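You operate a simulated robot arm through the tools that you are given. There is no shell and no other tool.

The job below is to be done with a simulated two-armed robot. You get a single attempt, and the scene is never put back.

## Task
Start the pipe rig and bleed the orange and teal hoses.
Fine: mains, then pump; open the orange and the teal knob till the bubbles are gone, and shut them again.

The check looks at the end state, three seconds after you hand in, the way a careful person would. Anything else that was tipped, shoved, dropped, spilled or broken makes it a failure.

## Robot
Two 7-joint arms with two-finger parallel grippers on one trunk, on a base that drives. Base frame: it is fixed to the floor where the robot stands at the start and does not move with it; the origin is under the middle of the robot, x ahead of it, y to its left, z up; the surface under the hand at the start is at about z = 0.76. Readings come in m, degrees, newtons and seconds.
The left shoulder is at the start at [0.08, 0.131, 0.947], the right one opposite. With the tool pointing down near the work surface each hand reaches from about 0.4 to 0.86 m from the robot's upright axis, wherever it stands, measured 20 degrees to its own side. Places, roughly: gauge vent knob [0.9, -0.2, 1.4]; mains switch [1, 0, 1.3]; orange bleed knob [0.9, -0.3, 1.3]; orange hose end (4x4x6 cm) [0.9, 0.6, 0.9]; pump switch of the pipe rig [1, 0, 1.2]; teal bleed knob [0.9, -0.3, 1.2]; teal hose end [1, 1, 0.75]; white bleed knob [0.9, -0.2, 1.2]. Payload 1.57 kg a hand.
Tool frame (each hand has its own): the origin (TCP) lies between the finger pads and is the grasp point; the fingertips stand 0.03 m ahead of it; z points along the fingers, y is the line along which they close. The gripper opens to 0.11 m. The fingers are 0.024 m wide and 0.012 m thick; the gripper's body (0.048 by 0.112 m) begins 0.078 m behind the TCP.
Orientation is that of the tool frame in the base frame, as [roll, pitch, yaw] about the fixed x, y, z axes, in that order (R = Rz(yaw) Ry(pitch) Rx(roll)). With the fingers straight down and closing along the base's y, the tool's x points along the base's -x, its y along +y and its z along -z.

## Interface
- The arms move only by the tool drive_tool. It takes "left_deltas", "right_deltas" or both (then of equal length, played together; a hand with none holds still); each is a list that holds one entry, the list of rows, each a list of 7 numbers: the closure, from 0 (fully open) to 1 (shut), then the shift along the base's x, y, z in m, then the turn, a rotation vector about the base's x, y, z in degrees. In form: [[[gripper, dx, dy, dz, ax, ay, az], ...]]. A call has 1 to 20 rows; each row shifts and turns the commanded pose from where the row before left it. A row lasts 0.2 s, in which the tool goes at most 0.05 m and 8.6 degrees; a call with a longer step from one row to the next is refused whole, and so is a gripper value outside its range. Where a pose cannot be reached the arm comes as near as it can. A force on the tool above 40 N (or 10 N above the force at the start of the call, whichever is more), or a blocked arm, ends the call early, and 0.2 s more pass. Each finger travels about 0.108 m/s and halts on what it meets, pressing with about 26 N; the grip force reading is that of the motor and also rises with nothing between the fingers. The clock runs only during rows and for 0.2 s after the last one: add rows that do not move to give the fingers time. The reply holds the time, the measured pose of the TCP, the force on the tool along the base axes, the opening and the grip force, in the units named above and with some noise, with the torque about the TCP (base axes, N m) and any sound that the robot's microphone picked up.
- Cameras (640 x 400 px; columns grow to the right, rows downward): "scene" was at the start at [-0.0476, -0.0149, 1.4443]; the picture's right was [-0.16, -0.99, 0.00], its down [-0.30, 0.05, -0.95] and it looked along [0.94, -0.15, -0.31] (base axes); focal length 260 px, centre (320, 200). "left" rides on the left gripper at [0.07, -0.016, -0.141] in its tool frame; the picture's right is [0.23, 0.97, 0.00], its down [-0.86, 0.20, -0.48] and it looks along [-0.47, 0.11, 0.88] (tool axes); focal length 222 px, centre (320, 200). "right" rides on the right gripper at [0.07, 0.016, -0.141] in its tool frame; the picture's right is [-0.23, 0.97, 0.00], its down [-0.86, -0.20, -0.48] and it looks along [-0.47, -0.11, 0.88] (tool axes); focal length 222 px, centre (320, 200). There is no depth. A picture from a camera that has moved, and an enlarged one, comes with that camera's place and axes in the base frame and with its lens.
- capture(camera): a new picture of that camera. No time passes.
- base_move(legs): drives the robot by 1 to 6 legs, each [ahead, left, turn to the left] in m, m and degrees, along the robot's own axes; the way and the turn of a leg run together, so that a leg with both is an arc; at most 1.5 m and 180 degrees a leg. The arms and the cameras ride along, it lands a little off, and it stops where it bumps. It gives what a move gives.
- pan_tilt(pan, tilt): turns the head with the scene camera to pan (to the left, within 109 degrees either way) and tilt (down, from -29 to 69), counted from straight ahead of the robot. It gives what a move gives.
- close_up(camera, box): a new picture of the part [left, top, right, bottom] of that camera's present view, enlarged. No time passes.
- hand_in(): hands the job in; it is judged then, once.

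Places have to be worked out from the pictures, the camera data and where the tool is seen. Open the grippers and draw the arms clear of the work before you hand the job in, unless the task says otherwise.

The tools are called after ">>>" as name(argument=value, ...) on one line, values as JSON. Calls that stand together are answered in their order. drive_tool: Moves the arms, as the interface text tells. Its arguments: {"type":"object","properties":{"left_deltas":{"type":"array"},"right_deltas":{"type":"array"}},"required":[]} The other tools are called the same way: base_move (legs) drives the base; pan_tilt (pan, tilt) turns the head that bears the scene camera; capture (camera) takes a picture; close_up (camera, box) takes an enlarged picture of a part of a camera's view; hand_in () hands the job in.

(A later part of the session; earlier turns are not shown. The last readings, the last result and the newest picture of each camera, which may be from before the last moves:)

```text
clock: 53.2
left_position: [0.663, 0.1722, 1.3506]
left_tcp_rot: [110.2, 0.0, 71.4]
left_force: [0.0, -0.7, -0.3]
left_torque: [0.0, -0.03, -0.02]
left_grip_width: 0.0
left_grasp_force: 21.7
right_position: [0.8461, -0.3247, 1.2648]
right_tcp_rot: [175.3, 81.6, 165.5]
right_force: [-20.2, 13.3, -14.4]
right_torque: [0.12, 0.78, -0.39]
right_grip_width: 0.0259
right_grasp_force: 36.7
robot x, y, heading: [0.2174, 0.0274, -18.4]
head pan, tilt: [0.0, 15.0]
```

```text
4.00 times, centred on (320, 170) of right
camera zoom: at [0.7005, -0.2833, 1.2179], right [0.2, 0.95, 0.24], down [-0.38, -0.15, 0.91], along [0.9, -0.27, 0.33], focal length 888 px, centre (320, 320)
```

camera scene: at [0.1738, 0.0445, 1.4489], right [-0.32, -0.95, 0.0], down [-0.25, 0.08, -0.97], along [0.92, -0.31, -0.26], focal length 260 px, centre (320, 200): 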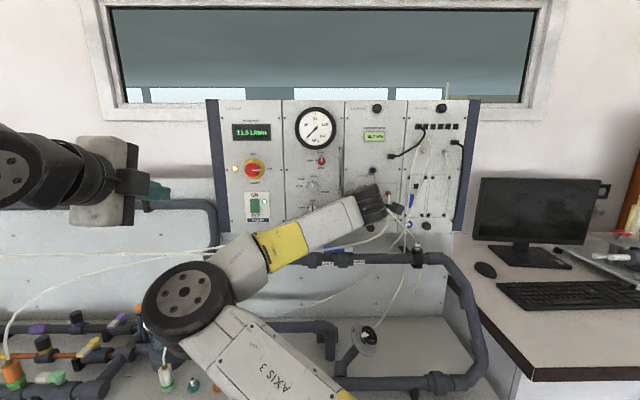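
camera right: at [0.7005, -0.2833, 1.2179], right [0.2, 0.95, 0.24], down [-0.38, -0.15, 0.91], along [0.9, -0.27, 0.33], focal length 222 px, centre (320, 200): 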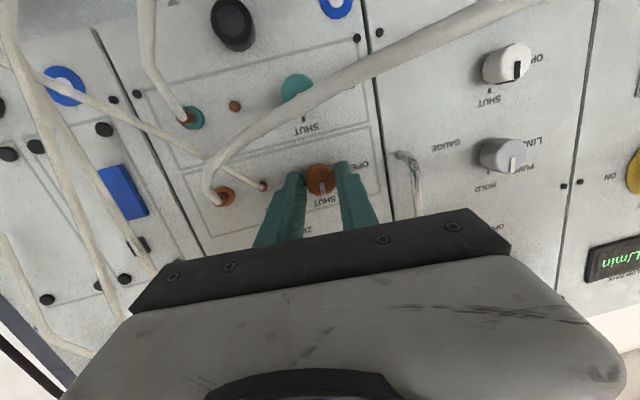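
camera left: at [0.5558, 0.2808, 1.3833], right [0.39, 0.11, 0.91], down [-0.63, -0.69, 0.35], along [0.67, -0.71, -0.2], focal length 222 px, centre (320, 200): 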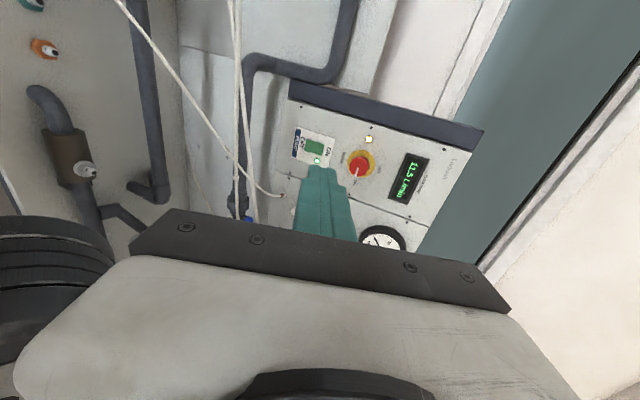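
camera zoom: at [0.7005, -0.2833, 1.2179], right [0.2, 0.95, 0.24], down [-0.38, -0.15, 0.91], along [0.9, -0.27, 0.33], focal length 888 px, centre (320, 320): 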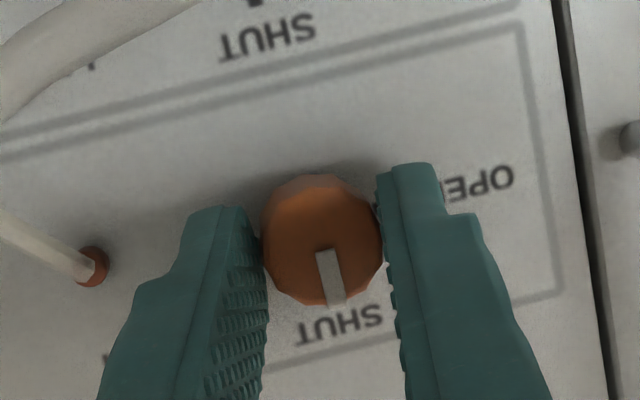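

The pointer is back at SHUT, matching the picture before the turn. I'll release the orange knob and back straight out.

>>> drive_tool(right_deltas=[[[0.8, 0, 0, 0, 0, 0, 0], [0.65, 0, 0, 0, 0, 0, 0], [0.5, 0, 0, 0, 0, 0, 0], [0.5, -0.0095, 0.0032, 0, 0, 0, 0], [0.5, -0.019, 0.0063, 0, 0, 0, 0], [0.5, -0.019, 0.0063, 0, 0, 0, 0], [0.5, -0.0285, 0.0095, 0, 0, 0, 0], [0.5, -0.0285, 0.0095, 0, 0, 0, 0], [0.5, 0, 0, 0, 0, 0, 0]]])

>>> capture(camera="right")

>>> close_up(camera="right", box=[200, 60, 360, 160])

>>> close_up(camera="right", box=[240, 120, 400, 220])

>>> capture(camera="scene")

```text
clock: 55.2
left_position: [0.6644, 0.1714, 1.3506]
left_tcp_rot: [110.3, -0.1, 71.4]
left_force: [-0.2, -0.1, -1.0]
left_torque: [0.03, 0.01, 0.02]
left_grip_width: 0.0
left_grasp_force: 21.6
right_position: [0.7408, -0.2913, 1.2653]
right_tcp_rot: [175.7, 81.5, 165.6]
right_force: [0.0, 0.8, -0.4]
right_torque: [-0.03, -0.01, 0.0]
right_grip_width: 0.0549
right_grasp_force: 0.1
robot x, y, heading: [0.2174, 0.0327, -18.4]
head pan, tilt: [0.0, 15.0]
```

```text
taken
camera right: at [0.5944, -0.2495, 1.2173], right [0.2, 0.95, 0.24], down [-0.38, -0.15, 0.91], along [0.9, -0.27, 0.33], focal length 222 px, centre (320, 200)
```

right: 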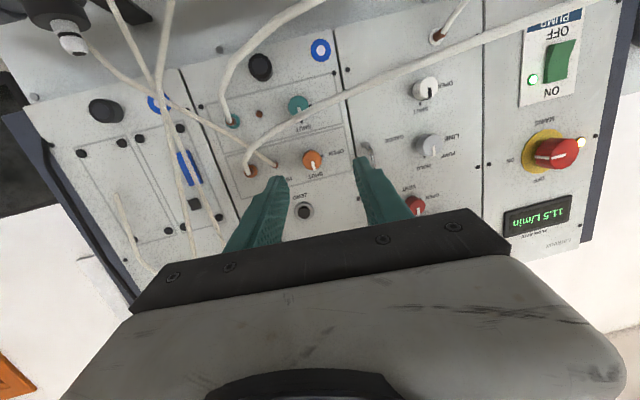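

```text
4.00 times, centred on (280, 110) of right
camera zoom: at [0.5944, -0.2495, 1.2173], right [0.2, 0.95, 0.24], down [-0.38, -0.15, 0.91], along [0.9, -0.27, 0.33], focal length 888 px, centre (480, 560)
```

zoom: 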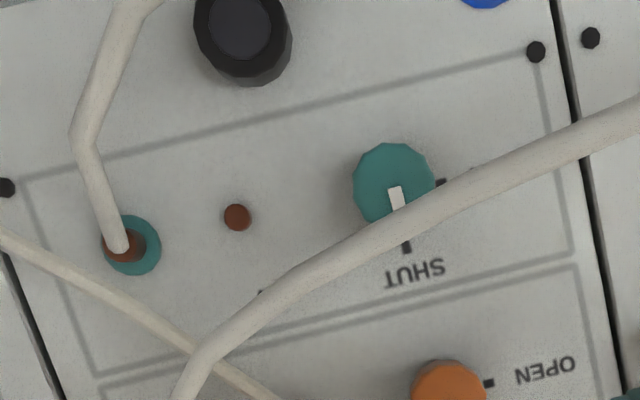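

```text
4.00 times, centred on (320, 170) of right
camera zoom: at [0.5944, -0.2495, 1.2173], right [0.2, 0.95, 0.24], down [-0.38, -0.15, 0.91], along [0.9, -0.27, 0.33], focal length 888 px, centre (320, 320)
```

zoom: 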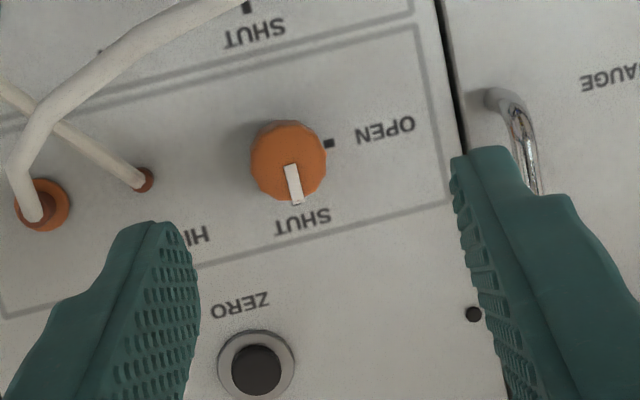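

```text
taken
camera scene: at [0.1742, 0.0456, 1.4489], right [-0.32, -0.95, 0.0], down [-0.25, 0.08, -0.97], along [0.92, -0.31, -0.26], focal length 260 px, centre (320, 200)
```

scene: 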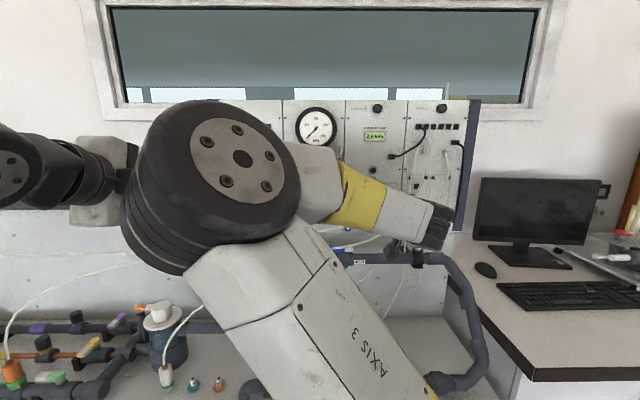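

Orange is shut and released. The right elbow has folded over towards the left hand, so I'll move the left hand further left first to keep the arms apart.

>>> drive_tool(left_deltas=[[[1, -0.02, 0.03, 0.005, 0, 0, 0], [1, -0.02, 0.04, 0.005, 0, 0, 0], [1, -0.02, 0.04, 0.005, 0, 0, 0], [1, -0.02, 0.04, 0.005, 0, 0, 0], [1, -0.02, 0.04, 0, 0, 0, 0], [1, -0.01, 0.03, 0, 0, 0, 0], [1, 0, 0, 0, 0, 0, 0]]])

>>> pan_tilt(pan=25, tilt=25)

>>> capture(camera="scene")

```text
clock: 56.8
left_position: [0.5529, 0.3887, 1.3684]
left_tcp_rot: [110.3, 0.1, 71.5]
left_force: [0.1, 0.0, 0.5]
left_torque: [-0.02, 0.07, 0.0]
left_grip_width: 0.0
left_grasp_force: 21.0
right_position: [0.7417, -0.2911, 1.2651]
right_tcp_rot: [175.5, 81.5, 165.5]
right_force: [0.1, -0.1, -0.3]
right_torque: [-0.01, 0.0, 0.0]
right_grip_width: 0.0548
right_grasp_force: 0.0
robot x, y, heading: [0.2206, 0.0319, -18.5]
head pan, tilt: [0.0, 15.0]
```

```text
clock: 57.6
left_position: [0.5524, 0.3893, 1.3687]
left_tcp_rot: [110.2, 0.0, 71.5]
left_force: [0.0, -0.7, 0.4]
left_torque: [-0.06, 0.01, 0.01]
left_grip_width: 0.0
left_grasp_force: 21.4
right_position: [0.7415, -0.2913, 1.2649]
right_tcp_rot: [175.6, 81.5, 165.5]
right_force: [0.0, 0.4, 0.2]
right_torque: [0.01, -0.01, 0.0]
right_grip_width: 0.0551
right_grasp_force: 0.2
robot x, y, heading: [0.2111, 0.0338, -18.7]
head pan, tilt: [25.0, 25.0]
```

```text
taken
camera scene: at [0.1772, 0.0857, 1.4327], right [0.11, -0.99, 0.0], down [-0.42, -0.05, -0.91], along [0.9, 0.1, -0.42], focal length 260 px, centre (320, 200)
```

scene: 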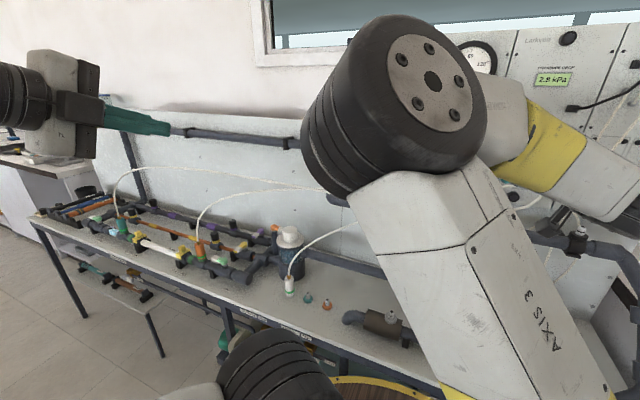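

The right elbow is folded up towards the head but still clear, and the pressure drop now reads a sensible 2.9 kPa. I'll retract the right hand by only 5 cm and re-aim it in small steps while watching the elbow.

>>> drive_tool(right_deltas=[[[0.5, -0.018, 0.0, 0, -0.27, -1.92, 0.57], [0.5, -0.018, 0.0, 0, -0.27, -1.92, 0.57], [0.5, -0.018, -0.002, -0.005, -0.27, -1.92, 0.57], [0.5, -0.002, -0.004, -0.015, -0.27, -1.92, 0.57]]])

>>> capture(camera="scene")

>>> capture(camera="right")

```text
clock: 58.6
left_position: [0.553, 0.389, 1.3685]
left_tcp_rot: [110.2, 0.0, 71.5]
left_force: [0.4, 0.9, -0.4]
left_torque: [0.02, -0.03, -0.03]
left_grip_width: 0.0001
left_grasp_force: 20.3
right_position: [0.6923, -0.3004, 1.2493]
right_tcp_rot: [136.3, 89.1, 128.6]
right_force: [-0.2, -0.3, 0.3]
right_torque: [-0.02, -0.05, -0.03]
right_grip_width: 0.0549
right_grasp_force: 0.1
right hand out of reach, approached as far as the arm can: row 4
robot x, y, heading: [0.2167, 0.031, -18.6]
head pan, tilt: [25.0, 25.0]
```

```text
taken
camera scene: at [0.177, 0.086, 1.4327], right [0.11, -0.99, 0.0], down [-0.42, -0.05, -0.91], along [0.9, 0.1, -0.42], focal length 260 px, centre (320, 200)
```

scene: 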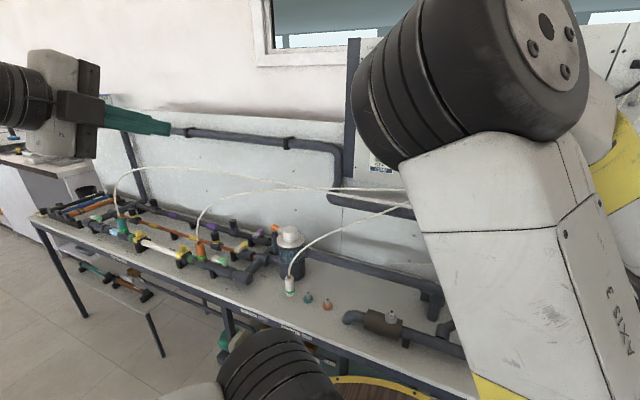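

```text
taken
camera right: at [0.5517, -0.2655, 1.1821], right [0.13, 0.96, 0.24], down [-0.49, -0.15, 0.86], along [0.86, -0.23, 0.45], focal length 222 px, centre (320, 200)
```

right: 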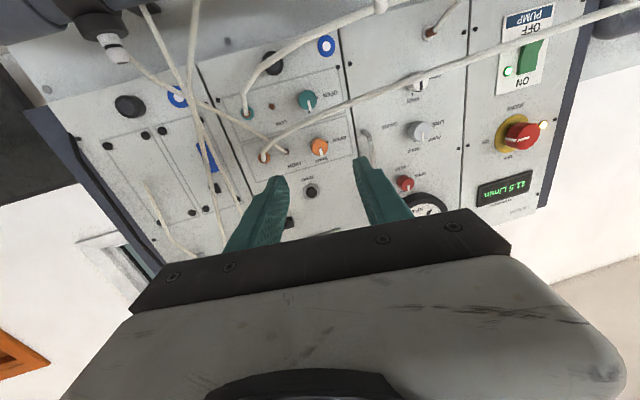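

The elbow swung back to the right, away from the head. I'll finish re-aiming and lower to the teal line-up: pitched up 7°, yawed in from the right, tips still in front of the hoses.

>>> drive_tool(right_deltas=[[[0.5, -0.002, -0.002, -0.01, -0.27, -1.92, 0.57], [0.5, -0.002, -0.003, -0.016, -0.27, -1.92, 0.57], [0.5, -0.002, -0.003, -0.016, -0.27, -1.92, 0.57], [0.5, -0.001, -0.003, -0.016, -0.27, -1.92, 0.57], [0.5, 0, 0, -0.016, 0, 0, 0], [0.5, 0, 0, 0, 0, 0, 0]]])

>>> capture(camera="scene")

>>> capture(camera="right")

>>> close_up(camera="right", box=[240, 60, 400, 160])

```text
clock: 60.0
left_position: [0.5533, 0.3887, 1.3699]
left_tcp_rot: [110.3, 0.0, 71.4]
left_force: [-0.7, 0.3, -0.4]
left_torque: [0.01, -0.03, -0.04]
left_grip_width: 0.0003
left_grasp_force: 21.9
right_position: [0.7134, -0.3308, 1.1884]
right_tcp_rot: [4.4, 82.9, -0.9]
right_force: [0.4, 0.2, 0.3]
right_torque: [-0.01, -0.01, 0.0]
right_grip_width: 0.055
right_grasp_force: 0.0
right hand out of reach, approached as far as the arm can: row 1, 2, 3, 4, 5
robot x, y, heading: [0.2164, 0.0345, -18.4]
head pan, tilt: [25.0, 25.0]
```

```text
taken
camera scene: at [0.1771, 0.0857, 1.4327], right [0.11, -0.99, 0.0], down [-0.42, -0.05, -0.91], along [0.9, 0.1, -0.42], focal length 260 px, centre (320, 200)
```

scene: 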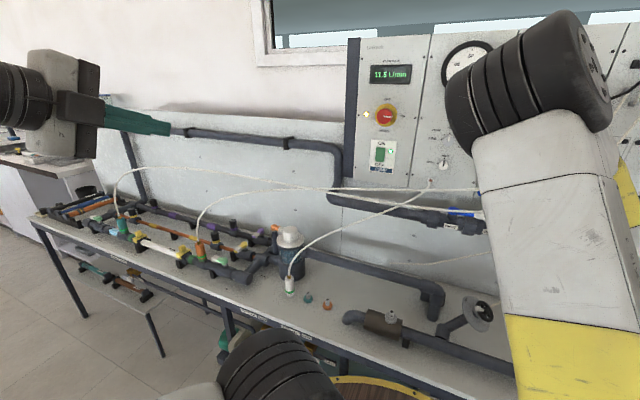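

```text
taken
camera right: at [0.5818, -0.3023, 1.103], right [0.06, 0.97, 0.23], down [-0.6, -0.15, 0.79], along [0.8, -0.19, 0.57], focal length 222 px, centre (320, 200)
```

right: 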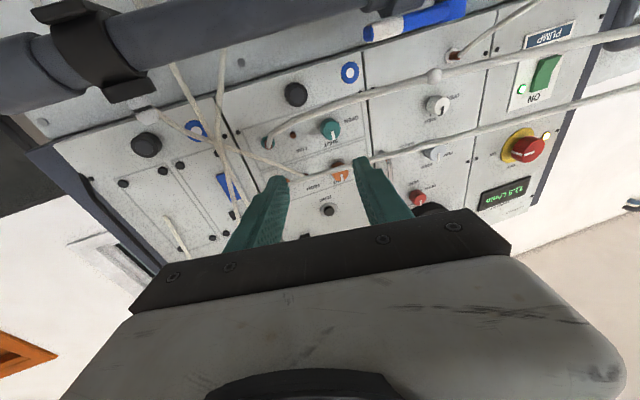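

```text
4.00 times, centred on (320, 110) of right
camera zoom: at [0.5818, -0.3023, 1.103], right [0.06, 0.97, 0.23], down [-0.6, -0.15, 0.79], along [0.8, -0.19, 0.57], focal length 888 px, centre (320, 560)
```

zoom: 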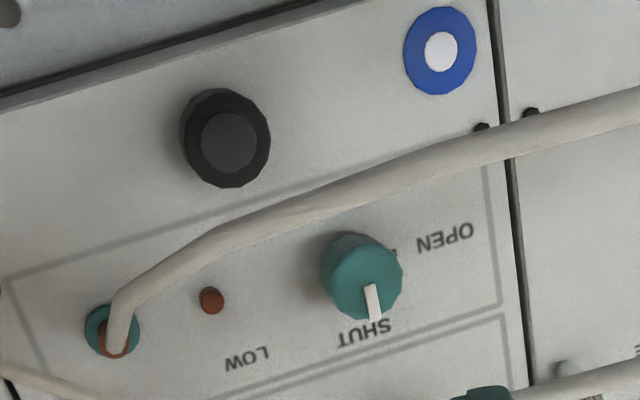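

The arm couldn't back off quite as far as I asked (measured [0.713, -0.331, 1.188]), and the hoses are still beyond the fingertips. A small forward step will show where the commanded pose really is.

>>> drive_tool(right_deltas=[[[0.6, 0.015, -0.001, 0.002, 0, 0, 0], [0.6, 0.015, -0.002, 0.002, 0, 0, 0], [0.6, 0, 0, 0, 0, 0, 0]]])

>>> capture(camera="right")

```text
clock: 60.9
left_position: [0.5519, 0.3883, 1.3701]
left_tcp_rot: [110.3, 0.0, 71.5]
left_force: [1.1, -0.5, -1.6]
left_torque: [0.0, -0.03, 0.02]
left_grip_width: 0.0
left_grasp_force: 21.6
right_position: [0.7437, -0.3338, 1.1941]
right_tcp_rot: [4.7, 82.9, -0.5]
right_force: [-0.1, 0.4, 0.0]
right_torque: [-0.01, -0.01, -0.04]
right_grip_width: 0.044
right_grasp_force: 0.1
robot x, y, heading: [0.2149, 0.0311, -18.6]
head pan, tilt: [25.0, 25.0]
```

```text
taken
camera right: at [0.6123, -0.3057, 1.1079], right [0.06, 0.97, 0.24], down [-0.6, -0.15, 0.79], along [0.8, -0.19, 0.57], focal length 222 px, centre (320, 200)
```

right: 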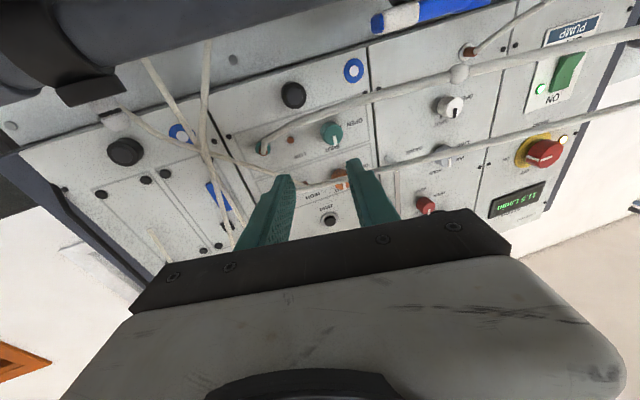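

The commanded pose follows the measured one. The knob lies 16 mm left of and 12 mm below the tool axis, so I'll lower first (staying under the orange hose), then shift left onto the line.

>>> drive_tool(right_deltas=[[[0.6, -0.003, 0, -0.0066, 0, 0, 0], [0.6, -0.003, 0, -0.0066, 0, 0, 0], [0.6, 0, 0.0072, 0, 0, 0, 0], [0.6, 0.003, 0.0073, 0, 0, 0, 0], [0.6, 0.003, 0, 0, 0, 0, 0], [0.6, 0, 0, 0, 0, 0, 0]]])

>>> capture(camera="right")

>>> close_up(camera="right", box=[240, 90, 400, 190])

```text
clock: 62.2
left_position: [0.5524, 0.3887, 1.3688]
left_tcp_rot: [110.3, -0.1, 71.5]
left_force: [-0.1, 0.5, -0.4]
left_torque: [0.01, 0.01, 0.0]
left_grip_width: 0.0
left_grasp_force: 21.3
right_position: [0.7429, -0.3184, 1.1801]
right_tcp_rot: [4.6, 82.9, -0.7]
right_force: [-0.3, -0.2, 0.4]
right_torque: [0.0, 0.03, -0.01]
right_grip_width: 0.044
right_grasp_force: 0.1
robot x, y, heading: [0.2171, 0.029, -18.6]
head pan, tilt: [25.0, 25.0]
```

```text
taken
camera right: at [0.6113, -0.2911, 1.0951], right [0.06, 0.97, 0.23], down [-0.6, -0.15, 0.79], along [0.8, -0.19, 0.57], focal length 222 px, centre (320, 200)
```

right: 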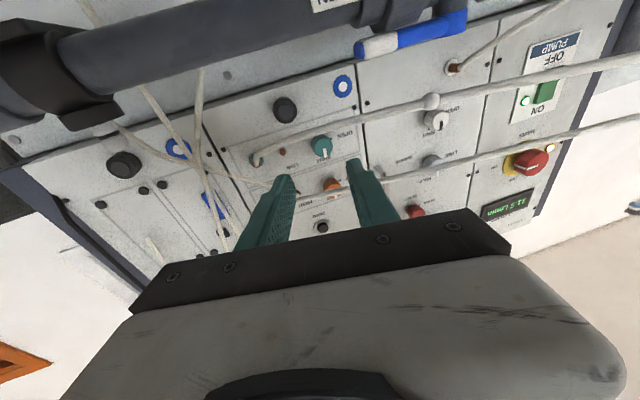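

```text
4.00 times, centred on (320, 140) of right
camera zoom: at [0.6113, -0.2911, 1.0951], right [0.06, 0.97, 0.23], down [-0.6, -0.15, 0.79], along [0.8, -0.19, 0.57], focal length 888 px, centre (320, 440)
```

zoom: 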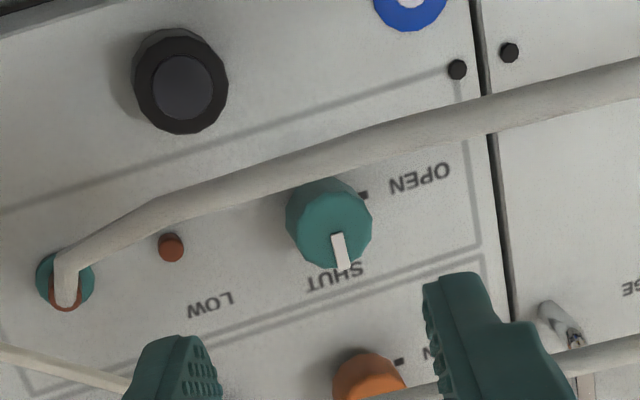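

The hand is on line, with the teal hose below and the orange hose above the fingers' path. I'll go forward 4 cm between them and check.

>>> drive_tool(right_deltas=[[[0.6, 0.0099, -0.0012, 0.0012, 0, 0, 0], [0.6, 0.0099, -0.0012, 0.0012, 0, 0, 0], [0.6, 0.0099, -0.0012, 0.0012, 0, 0, 0], [0.6, 0.0099, -0.0012, 0.0012, 0, 0, 0], [0.6, 0, 0, 0, 0, 0, 0]]])

>>> capture(camera="right")

>>> close_up(camera="right", box=[240, 90, 400, 190])

>>> close_up(camera="right", box=[200, 120, 440, 270])

```text
clock: 63.5
left_position: [0.5528, 0.3883, 1.3696]
left_tcp_rot: [110.2, -0.1, 71.4]
left_force: [0.2, -0.7, 0.4]
left_torque: [-0.02, 0.03, -0.01]
left_grip_width: 0.0
left_grasp_force: 21.1
right_position: [0.7826, -0.323, 1.187]
right_tcp_rot: [4.3, 82.9, -0.9]
right_force: [-0.7, 0.7, 0.0]
right_torque: [-0.01, 0.01, 0.03]
right_grip_width: 0.0441
right_grasp_force: 0.2
robot x, y, heading: [0.2135, 0.0321, -18.3]
head pan, tilt: [25.0, 25.0]
```

```text
taken
camera right: at [0.6517, -0.2948, 1.1001], right [0.06, 0.97, 0.23], down [-0.6, -0.15, 0.79], along [0.8, -0.19, 0.57], focal length 222 px, centre (320, 200)
```

right: 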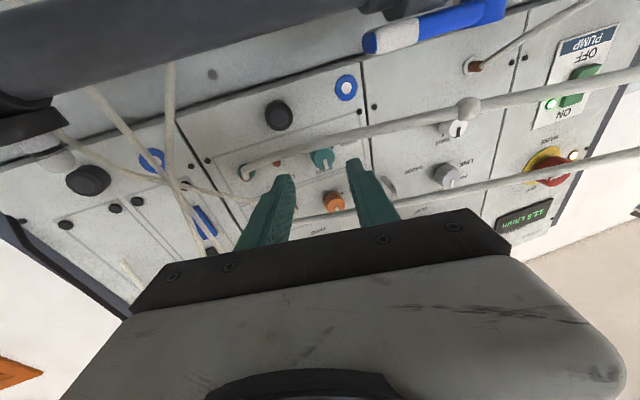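

```text
4.00 times, centred on (320, 140) of right
camera zoom: at [0.6517, -0.2948, 1.1001], right [0.06, 0.97, 0.23], down [-0.6, -0.15, 0.79], along [0.8, -0.19, 0.57], focal length 888 px, centre (320, 440)
```

zoom: 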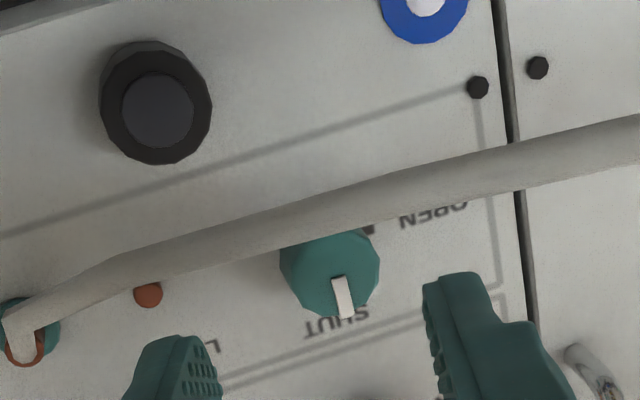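

```text
2.67 times, centred on (320, 195) of right
camera zoom: at [0.6517, -0.2948, 1.1001], right [0.06, 0.97, 0.23], down [-0.6, -0.15, 0.79], along [0.8, -0.19, 0.57], focal length 592 px, centre (320, 213)
```

zoom: 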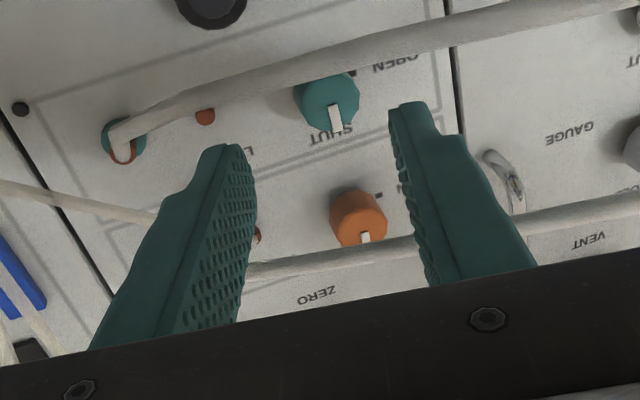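

The teal knob's front is exactly on the tool axis, 5 cm beyond the tips, and both hoses clear the fingers (orange above, teal below). I'll advance 4.5 cm.

>>> drive_tool(right_deltas=[[[0.6, 0.0111, -0.0009, 0.0014, 0, 0, 0], [0.6, 0.0111, -0.0009, 0.0014, 0, 0, 0], [0.6, 0.0111, -0.0009, 0.0014, 0, 0, 0], [0.6, 0.0111, -0.0009, 0.0014, 0, 0, 0], [0.6, 0, 0, 0, 0, 0, 0]]])

>>> capture(camera="right")

>>> close_up(camera="right", box=[240, 120, 400, 220])

```text
clock: 64.7
left_position: [0.5518, 0.3888, 1.3692]
left_tcp_rot: [110.2, 0.0, 71.5]
left_force: [-0.3, -0.6, -0.7]
left_torque: [0.02, 0.0, -0.01]
left_grip_width: 0.0
left_grasp_force: 21.2
right_position: [0.8256, -0.3273, 1.1925]
right_tcp_rot: [4.3, 83.0, -1.1]
right_force: [0.1, -0.1, -0.7]
right_torque: [-0.03, 0.01, 0.03]
right_grip_width: 0.0442
right_grasp_force: 0.1
robot x, y, heading: [0.217, 0.0346, -18.6]
head pan, tilt: [25.0, 25.0]
```

```text
taken
camera right: at [0.6951, -0.2991, 1.1067], right [0.06, 0.97, 0.23], down [-0.6, -0.15, 0.79], along [0.8, -0.19, 0.57], focal length 222 px, centre (320, 200)
```

right: 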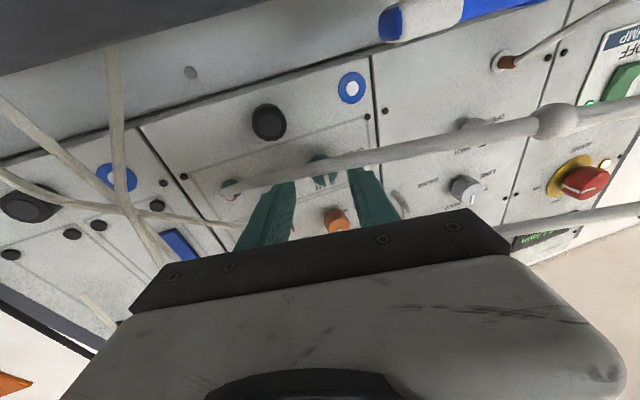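

```text
4.00 times, centred on (320, 170) of right
camera zoom: at [0.6951, -0.2991, 1.1067], right [0.06, 0.97, 0.23], down [-0.6, -0.15, 0.79], along [0.8, -0.19, 0.57], focal length 888 px, centre (320, 320)
```

zoom: 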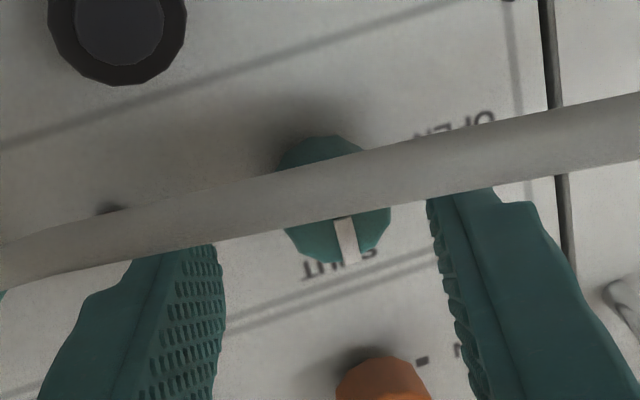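

No contact so far and the fingers straddle the teal knob. I'll go in the last 20 mm and close on it.

>>> drive_tool(right_deltas=[[[0.6, 0.0069, 0.0002, 0.0009, 0, 0, 0], [0.6, 0.0063, -0.0011, 0.0004, 0, 0, 0], [0.6, 0.0063, -0.0011, 0.0004, 0, 0, 0], [0.6, 0, 0, 0, 0, 0, 0], [0.75, 0, 0, 0, 0, 0, 0], [0.85, 0, 0, 0, 0, 0, 0], [0.92, 0, 0, 0, 0, 0, 0], [0.92, 0, 0, 0, 0, 0, 0]]])

>>> capture(camera="right")

>>> close_up(camera="right", box=[240, 120, 400, 220])

```text
clock: 66.5
left_position: [0.5525, 0.3903, 1.3683]
left_tcp_rot: [110.2, 0.0, 71.6]
left_force: [1.4, -0.6, -0.1]
left_torque: [0.02, 0.01, 0.0]
left_grip_width: 0.0
left_grasp_force: 21.4
right_position: [0.8467, -0.3251, 1.1933]
right_tcp_rot: [4.0, 82.9, -1.1]
right_force: [-1.1, 19.6, -1.5]
right_torque: [-0.15, -0.18, 0.02]
right_grip_width: 0.0267
right_grasp_force: 37.4
robot x, y, heading: [0.2163, 0.0301, -18.6]
head pan, tilt: [25.0, 25.0]
```

```text
taken
camera right: at [0.7149, -0.2992, 1.107], right [0.06, 0.97, 0.23], down [-0.6, -0.16, 0.79], along [0.8, -0.18, 0.57], focal length 222 px, centre (320, 200)
```

right: 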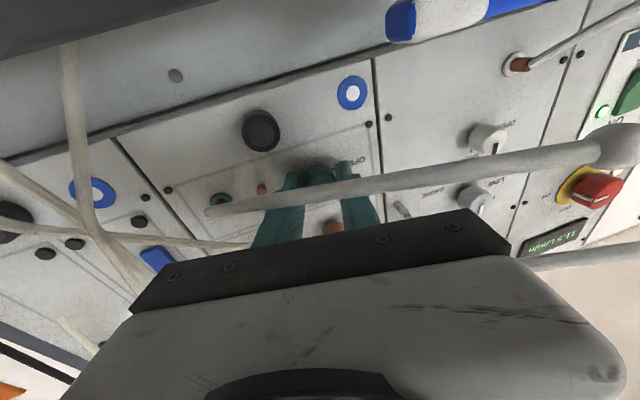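

```text
4.00 times, centred on (320, 170) of right
camera zoom: at [0.7149, -0.2992, 1.107], right [0.06, 0.97, 0.23], down [-0.6, -0.16, 0.79], along [0.8, -0.18, 0.57], focal length 888 px, centre (320, 320)
```

zoom: 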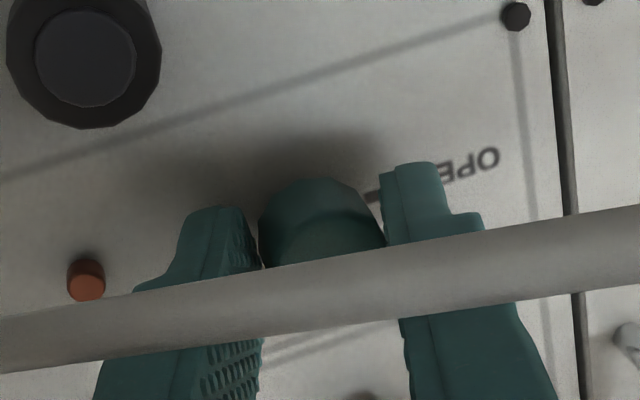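

The grip on the teal knob is firm at 26.7 mm, with some side force that I'll ease by shifting left. I'll turn it counter-clockwise 45° as the first stroke.

>>> drive_tool(right_deltas=[[[0.95, 0, 0.002, 0, 0, 0, 0], [0.95, 0, 0.0003, 0, -7.41, 0.68, -0.92], [0.95, 0, 0, 0, -7.41, 0.68, -0.92], [0.95, 0, 0, 0, -7.41, 0.68, -0.92], [0.95, 0, 0, 0, -7.41, 0.68, -0.92], [0.95, 0, 0, 0, -7.41, 0.68, -0.92], [0.95, 0, 0, 0, -7.41, 0.68, -0.92], [0.95, 0, 0, 0, 0, 0, 0]]])

>>> capture(camera="right")

>>> close_up(camera="right", box=[240, 120, 400, 220])

```text
clock: 68.2
left_position: [0.5535, 0.3898, 1.3695]
left_tcp_rot: [110.2, 0.0, 71.5]
left_force: [0.4, -0.5, -0.6]
left_torque: [0.02, 0.0, -0.03]
left_grip_width: 0.0
left_grasp_force: 21.5
right_position: [0.8455, -0.3282, 1.194]
right_tcp_rot: [-80.8, 45.2, -88.4]
right_force: [4.6, 8.7, -11.8]
right_torque: [-0.15, 0.0, -0.35]
right_grip_width: 0.0246
right_grasp_force: 35.9
robot x, y, heading: [0.2197, 0.0312, -18.7]
head pan, tilt: [25.0, 25.0]
```

```text
taken
camera right: at [0.7078, -0.3548, 1.1168], right [0.13, 0.85, -0.52], down [-0.52, 0.5, 0.69], along [0.84, 0.18, 0.51], focal length 222 px, centre (320, 200)
```

right: 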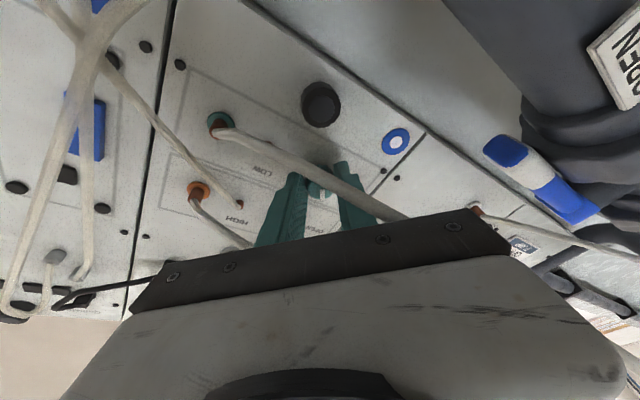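

```text
4.00 times, centred on (320, 170) of right
camera zoom: at [0.7078, -0.3548, 1.1168], right [0.13, 0.85, -0.52], down [-0.52, 0.5, 0.69], along [0.84, 0.18, 0.51], focal length 888 px, centre (320, 320)
```

zoom: 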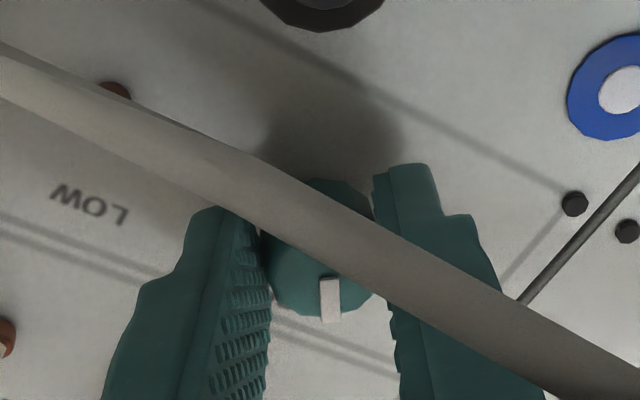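

The knob turned 45° with the gripper, forces are low and the hoses look undisturbed. I'll continue the same turn another 45° to OPEN without regripping, watching the force.

>>> drive_tool(right_deltas=[[[0.95, 0, 0.0005, -0.0005, -7.41, 0.68, -0.92], [0.95, 0, 0.0005, -0.0005, -7.41, 0.68, -0.92], [0.95, 0, 0, 0, -7.41, 0.68, -0.92]]])

>>> capture(camera="right")

```text
clock: 68.7
left_position: [0.5543, 0.3884, 1.3692]
left_tcp_rot: [110.2, 0.0, 71.6]
left_force: [-0.8, 0.9, 0.4]
left_torque: [0.01, 0.0, 0.0]
left_grip_width: 0.0
left_grasp_force: 21.3
right_position: [0.8443, -0.3264, 1.1948]
right_tcp_rot: [-83.2, 38.4, -90.1]
right_force: [11.7, -1.9, -2.9]
right_torque: [-0.12, -0.3, -0.23]
right_grip_width: 0.0239
right_grasp_force: 36.0
right hand out of reach, approached as far as the arm can: row 1, 2
robot x, y, heading: [0.2179, 0.0282, -18.6]
head pan, tilt: [25.0, 25.0]
stopped in row 2 (right hand): the force on the tool passed its limit at 46 N (the readings are from after the stop); the commanded pose is now the measured one
```

```text
taken
camera right: at [0.7054, -0.3627, 1.1256], right [0.12, 0.78, -0.62], down [-0.5, 0.58, 0.64], along [0.86, 0.23, 0.46], focal length 222 px, centre (320, 200)
```

right: 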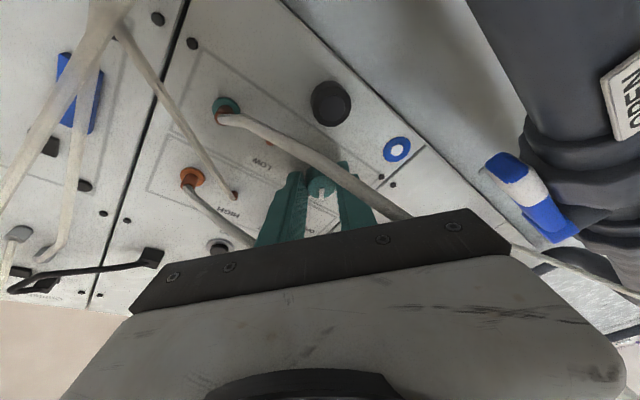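

The arm ran out of reach for further roll and stopped on force. I'll check how far the knob has turned.

>>> close_up(camera="right", box=[240, 120, 400, 220])

>>> capture(camera="scene")

```text
4.00 times, centred on (320, 170) of right
camera zoom: at [0.7054, -0.3627, 1.1256], right [0.12, 0.78, -0.62], down [-0.5, 0.58, 0.64], along [0.86, 0.23, 0.46], focal length 888 px, centre (320, 320)
```

zoom: 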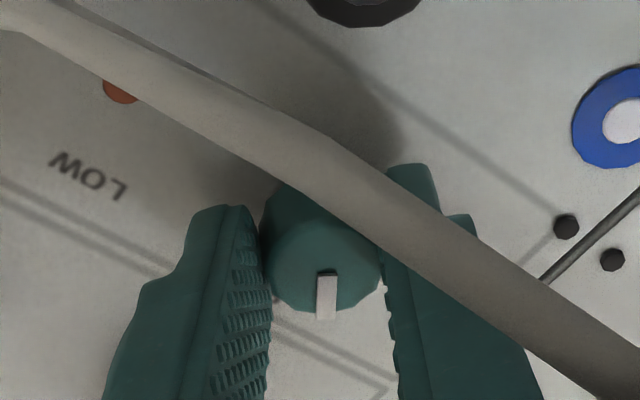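

```text
taken
camera scene: at [0.1781, 0.0856, 1.4327], right [0.11, -0.99, 0.0], down [-0.42, -0.05, -0.91], along [0.9, 0.1, -0.42], focal length 260 px, centre (320, 200)
```

scene: 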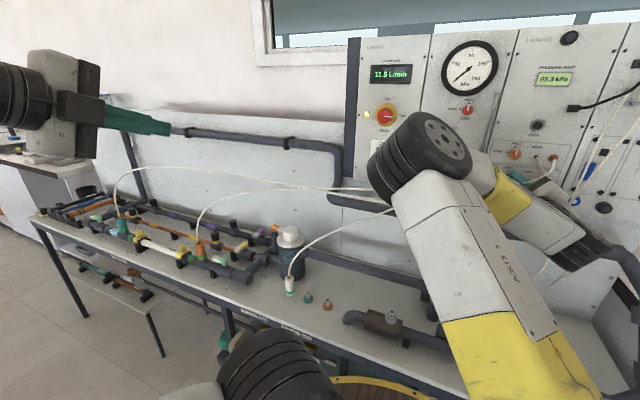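

The meter reads 65.3 kPa, so the teal line is already venting at this angle. I'll hold here while it bleeds, then look for beads along the teal hose.

>>> drive_tool(right_deltas=[[[0.95, 0, 0, 0, 0, 0, 0], [0.95, 0, 0, 0, 0, 0, 0], [0.95, 0, 0, 0, 0, 0, 0], [0.95, 0, 0, 0, 0, 0, 0], [0.95, 0, 0, 0, 0, 0, 0], [0.95, 0, 0, 0, 0, 0, 0], [0.95, 0, 0, 0, 0, 0, 0], [0.95, 0, 0, 0, 0, 0, 0], [0.95, 0, 0, 0, 0, 0, 0], [0.95, 0, 0, 0, 0, 0, 0]]])

>>> close_up(camera="scene", box=[100, 140, 420, 340])

>>> close_up(camera="scene", box=[440, 40, 640, 200])

>>> capture(camera="right")

>>> capture(camera="left")

```text
clock: 70.9
left_position: [0.5539, 0.3892, 1.3682]
left_tcp_rot: [110.3, 0.0, 71.6]
left_force: [-0.5, 0.1, -0.2]
left_torque: [-0.02, 0.02, -0.02]
left_grip_width: 0.0
left_grasp_force: 21.4
right_position: [0.8451, -0.3273, 1.1958]
right_tcp_rot: [-83.2, 38.5, -90.1]
right_force: [21.6, 0.4, -5.4]
right_torque: [-0.17, -0.37, -0.18]
right_grip_width: 0.0239
right_grasp_force: 36.4
robot x, y, heading: [0.216, 0.031, -18.6]
head pan, tilt: [25.0, 25.0]
```

```text
2.00 times, centred on (260, 240) of scene
camera zoom: at [0.1785, 0.0857, 1.4327], right [0.11, -0.99, 0.0], down [-0.42, -0.05, -0.91], along [0.9, 0.1, -0.42], focal length 520 px, centre (440, 120)
```

zoom: 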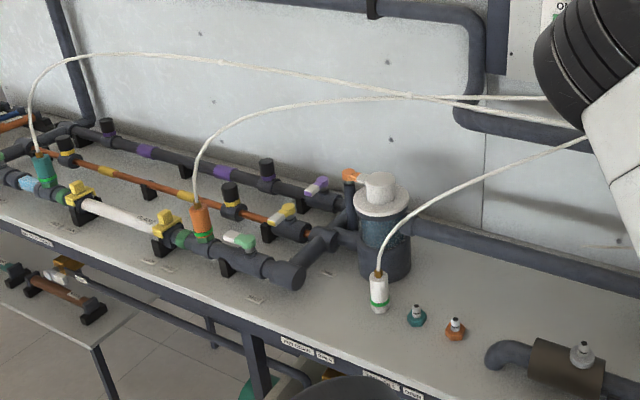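

```text
2.50 times, centred on (540, 120) of scene
camera zoom: at [0.1785, 0.0857, 1.4327], right [0.11, -0.99, 0.0], down [-0.42, -0.05, -0.91], along [0.9, 0.1, -0.42], focal length 650 px, centre (-230, 400)
```

zoom: 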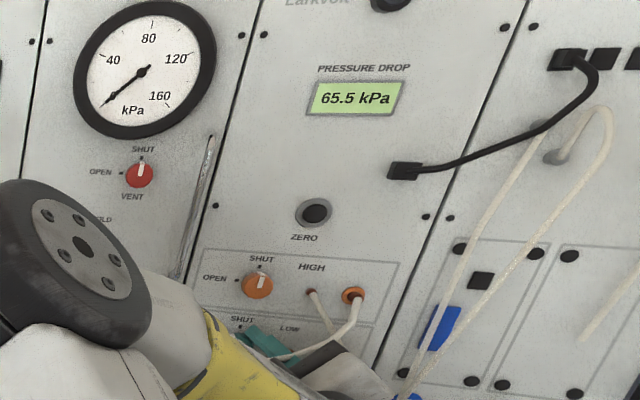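

```text
taken
camera right: at [0.7054, -0.3627, 1.1256], right [0.12, 0.78, -0.62], down [-0.5, 0.58, 0.64], along [0.86, 0.23, 0.46], focal length 222 px, centre (320, 200)
```

right: 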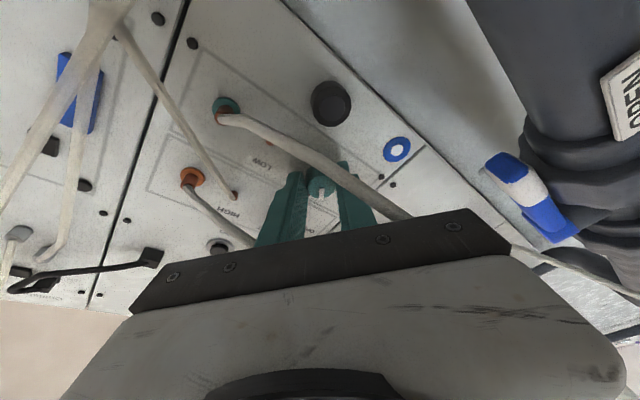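

```text
taken
camera left: at [0.446, 0.4995, 1.4015], right [0.39, 0.11, 0.91], down [-0.63, -0.69, 0.35], along [0.67, -0.71, -0.2], focal length 222 px, centre (320, 200)
```

left: 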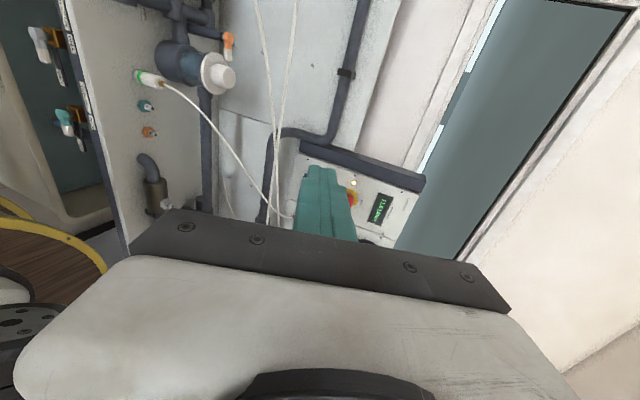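

There may still be a bead near where the hoses cross. I'll zoom in tightly there and along the rest of the teal hose.

>>> close_up(camera="scene", box=[260, 160, 380, 235])

>>> close_up(camera="scene", box=[100, 150, 260, 250])

>>> close_up(camera="left", box=[220, 0, 340, 220])

>>> close_up(camera="right", box=[480, 180, 640, 320])

```text
5.33 times, centred on (320, 198) of scene
camera zoom: at [0.1785, 0.0857, 1.4327], right [0.11, -0.99, 0.0], down [-0.42, -0.05, -0.91], along [0.9, 0.1, -0.42], focal length 1386 px, centre (320, 213)
```

zoom: 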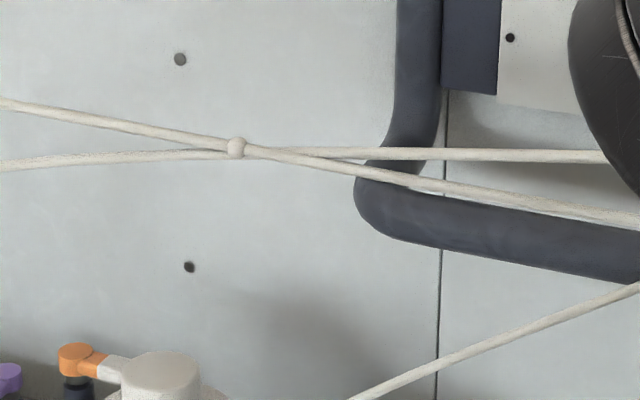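

```text
4.00 times, centred on (180, 200) of scene
camera zoom: at [0.1785, 0.0857, 1.4327], right [0.11, -0.99, 0.0], down [-0.42, -0.05, -0.91], along [0.9, 0.1, -0.42], focal length 1039 px, centre (880, 200)
```

zoom: 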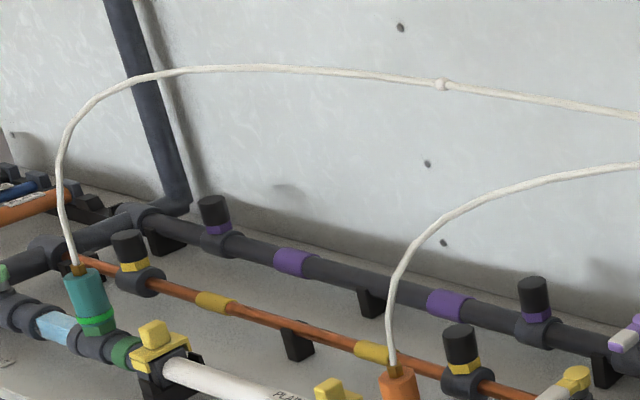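

```text
1.82 times, centred on (280, 110) of left
camera zoom: at [0.446, 0.4995, 1.4015], right [0.39, 0.11, 0.91], down [-0.63, -0.69, 0.35], along [0.67, -0.71, -0.2], focal length 404 px, centre (393, 364)
```

zoom: 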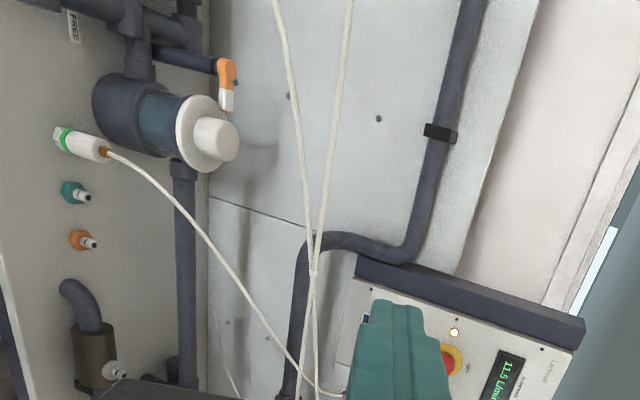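

```text
2.86 times, centred on (560, 250) of right
camera zoom: at [0.7054, -0.3627, 1.1256], right [0.12, 0.78, -0.62], down [-0.5, 0.58, 0.64], along [0.86, 0.23, 0.46], focal length 635 px, centre (-366, 57)
```

zoom: 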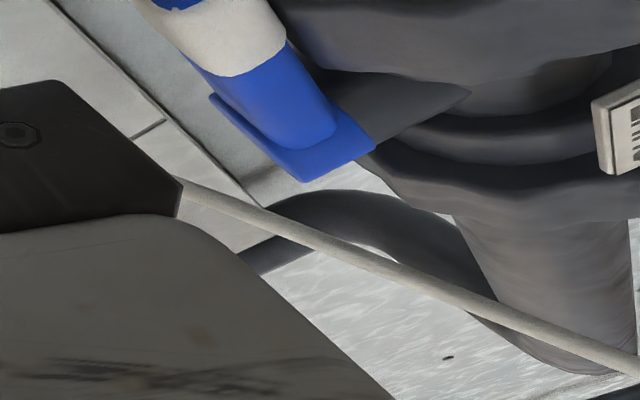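

Two beads remain on the teal hose. I'll hold longer and compare.

>>> drive_tool(right_deltas=[[[0.95, 0, 0, 0, 0, 0, 0], [0.95, 0, 0, 0, 0, 0, 0], [0.95, 0, 0, 0, 0, 0, 0], [0.95, 0, 0, 0, 0, 0, 0], [0.95, 0, 0, 0, 0, 0, 0], [0.95, 0, 0, 0, 0, 0, 0], [0.95, 0, 0, 0, 0, 0, 0], [0.95, 0, 0, 0, 0, 0, 0], [0.95, 0, 0, 0, 0, 0, 0], [0.95, 0, 0, 0, 0, 0, 0], [0.95, 0, 0, 0, 0, 0, 0], [0.95, 0, 0, 0, 0, 0, 0], [0.95, 0, 0, 0, 0, 0, 0], [0.95, 0, 0, 0, 0, 0, 0], [0.95, 0, 0, 0, 0, 0, 0]]])

>>> close_up(camera="scene", box=[260, 160, 380, 235])

>>> close_up(camera="scene", box=[100, 150, 260, 250])

>>> close_up(camera="scene", box=[440, 40, 640, 200])

```text
clock: 74.1
left_position: [0.5535, 0.3891, 1.3688]
left_tcp_rot: [110.4, 0.0, 71.6]
left_force: [0.4, 0.0, 0.3]
left_torque: [0.02, 0.03, 0.0]
left_grip_width: 0.0
left_grasp_force: 21.4
right_position: [0.8456, -0.3275, 1.1953]
right_tcp_rot: [-83.3, 38.4, -90.2]
right_force: [20.1, 3.6, -7.5]
right_torque: [-0.16, -0.22, -0.28]
right_grip_width: 0.024
right_grasp_force: 36.0
robot x, y, heading: [0.2164, 0.0305, -18.7]
head pan, tilt: [25.0, 25.0]
```

```text
5.33 times, centred on (320, 198) of scene
camera zoom: at [0.1785, 0.0858, 1.4327], right [0.11, -0.99, 0.0], down [-0.42, -0.05, -0.91], along [0.9, 0.1, -0.42], focal length 1386 px, centre (320, 213)
```

zoom: 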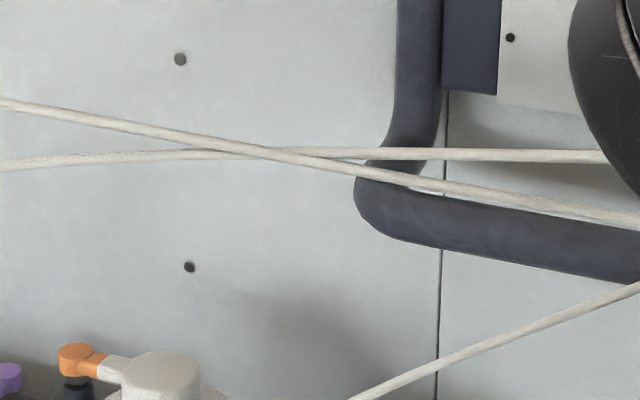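

```text
4.00 times, centred on (180, 200) of scene
camera zoom: at [0.1785, 0.0858, 1.4327], right [0.11, -0.99, 0.0], down [-0.42, -0.05, -0.91], along [0.9, 0.1, -0.42], focal length 1039 px, centre (880, 200)
```

zoom: 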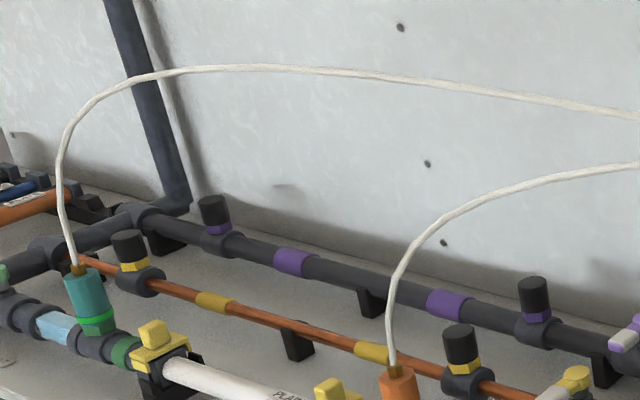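

```text
2.50 times, centred on (540, 120) of scene
camera zoom: at [0.1785, 0.0858, 1.4327], right [0.11, -0.99, 0.0], down [-0.42, -0.05, -0.91], along [0.9, 0.1, -0.42], focal length 650 px, centre (-230, 400)
```

zoom: 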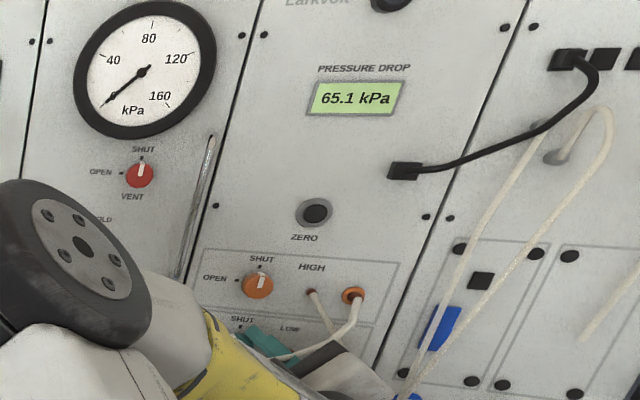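

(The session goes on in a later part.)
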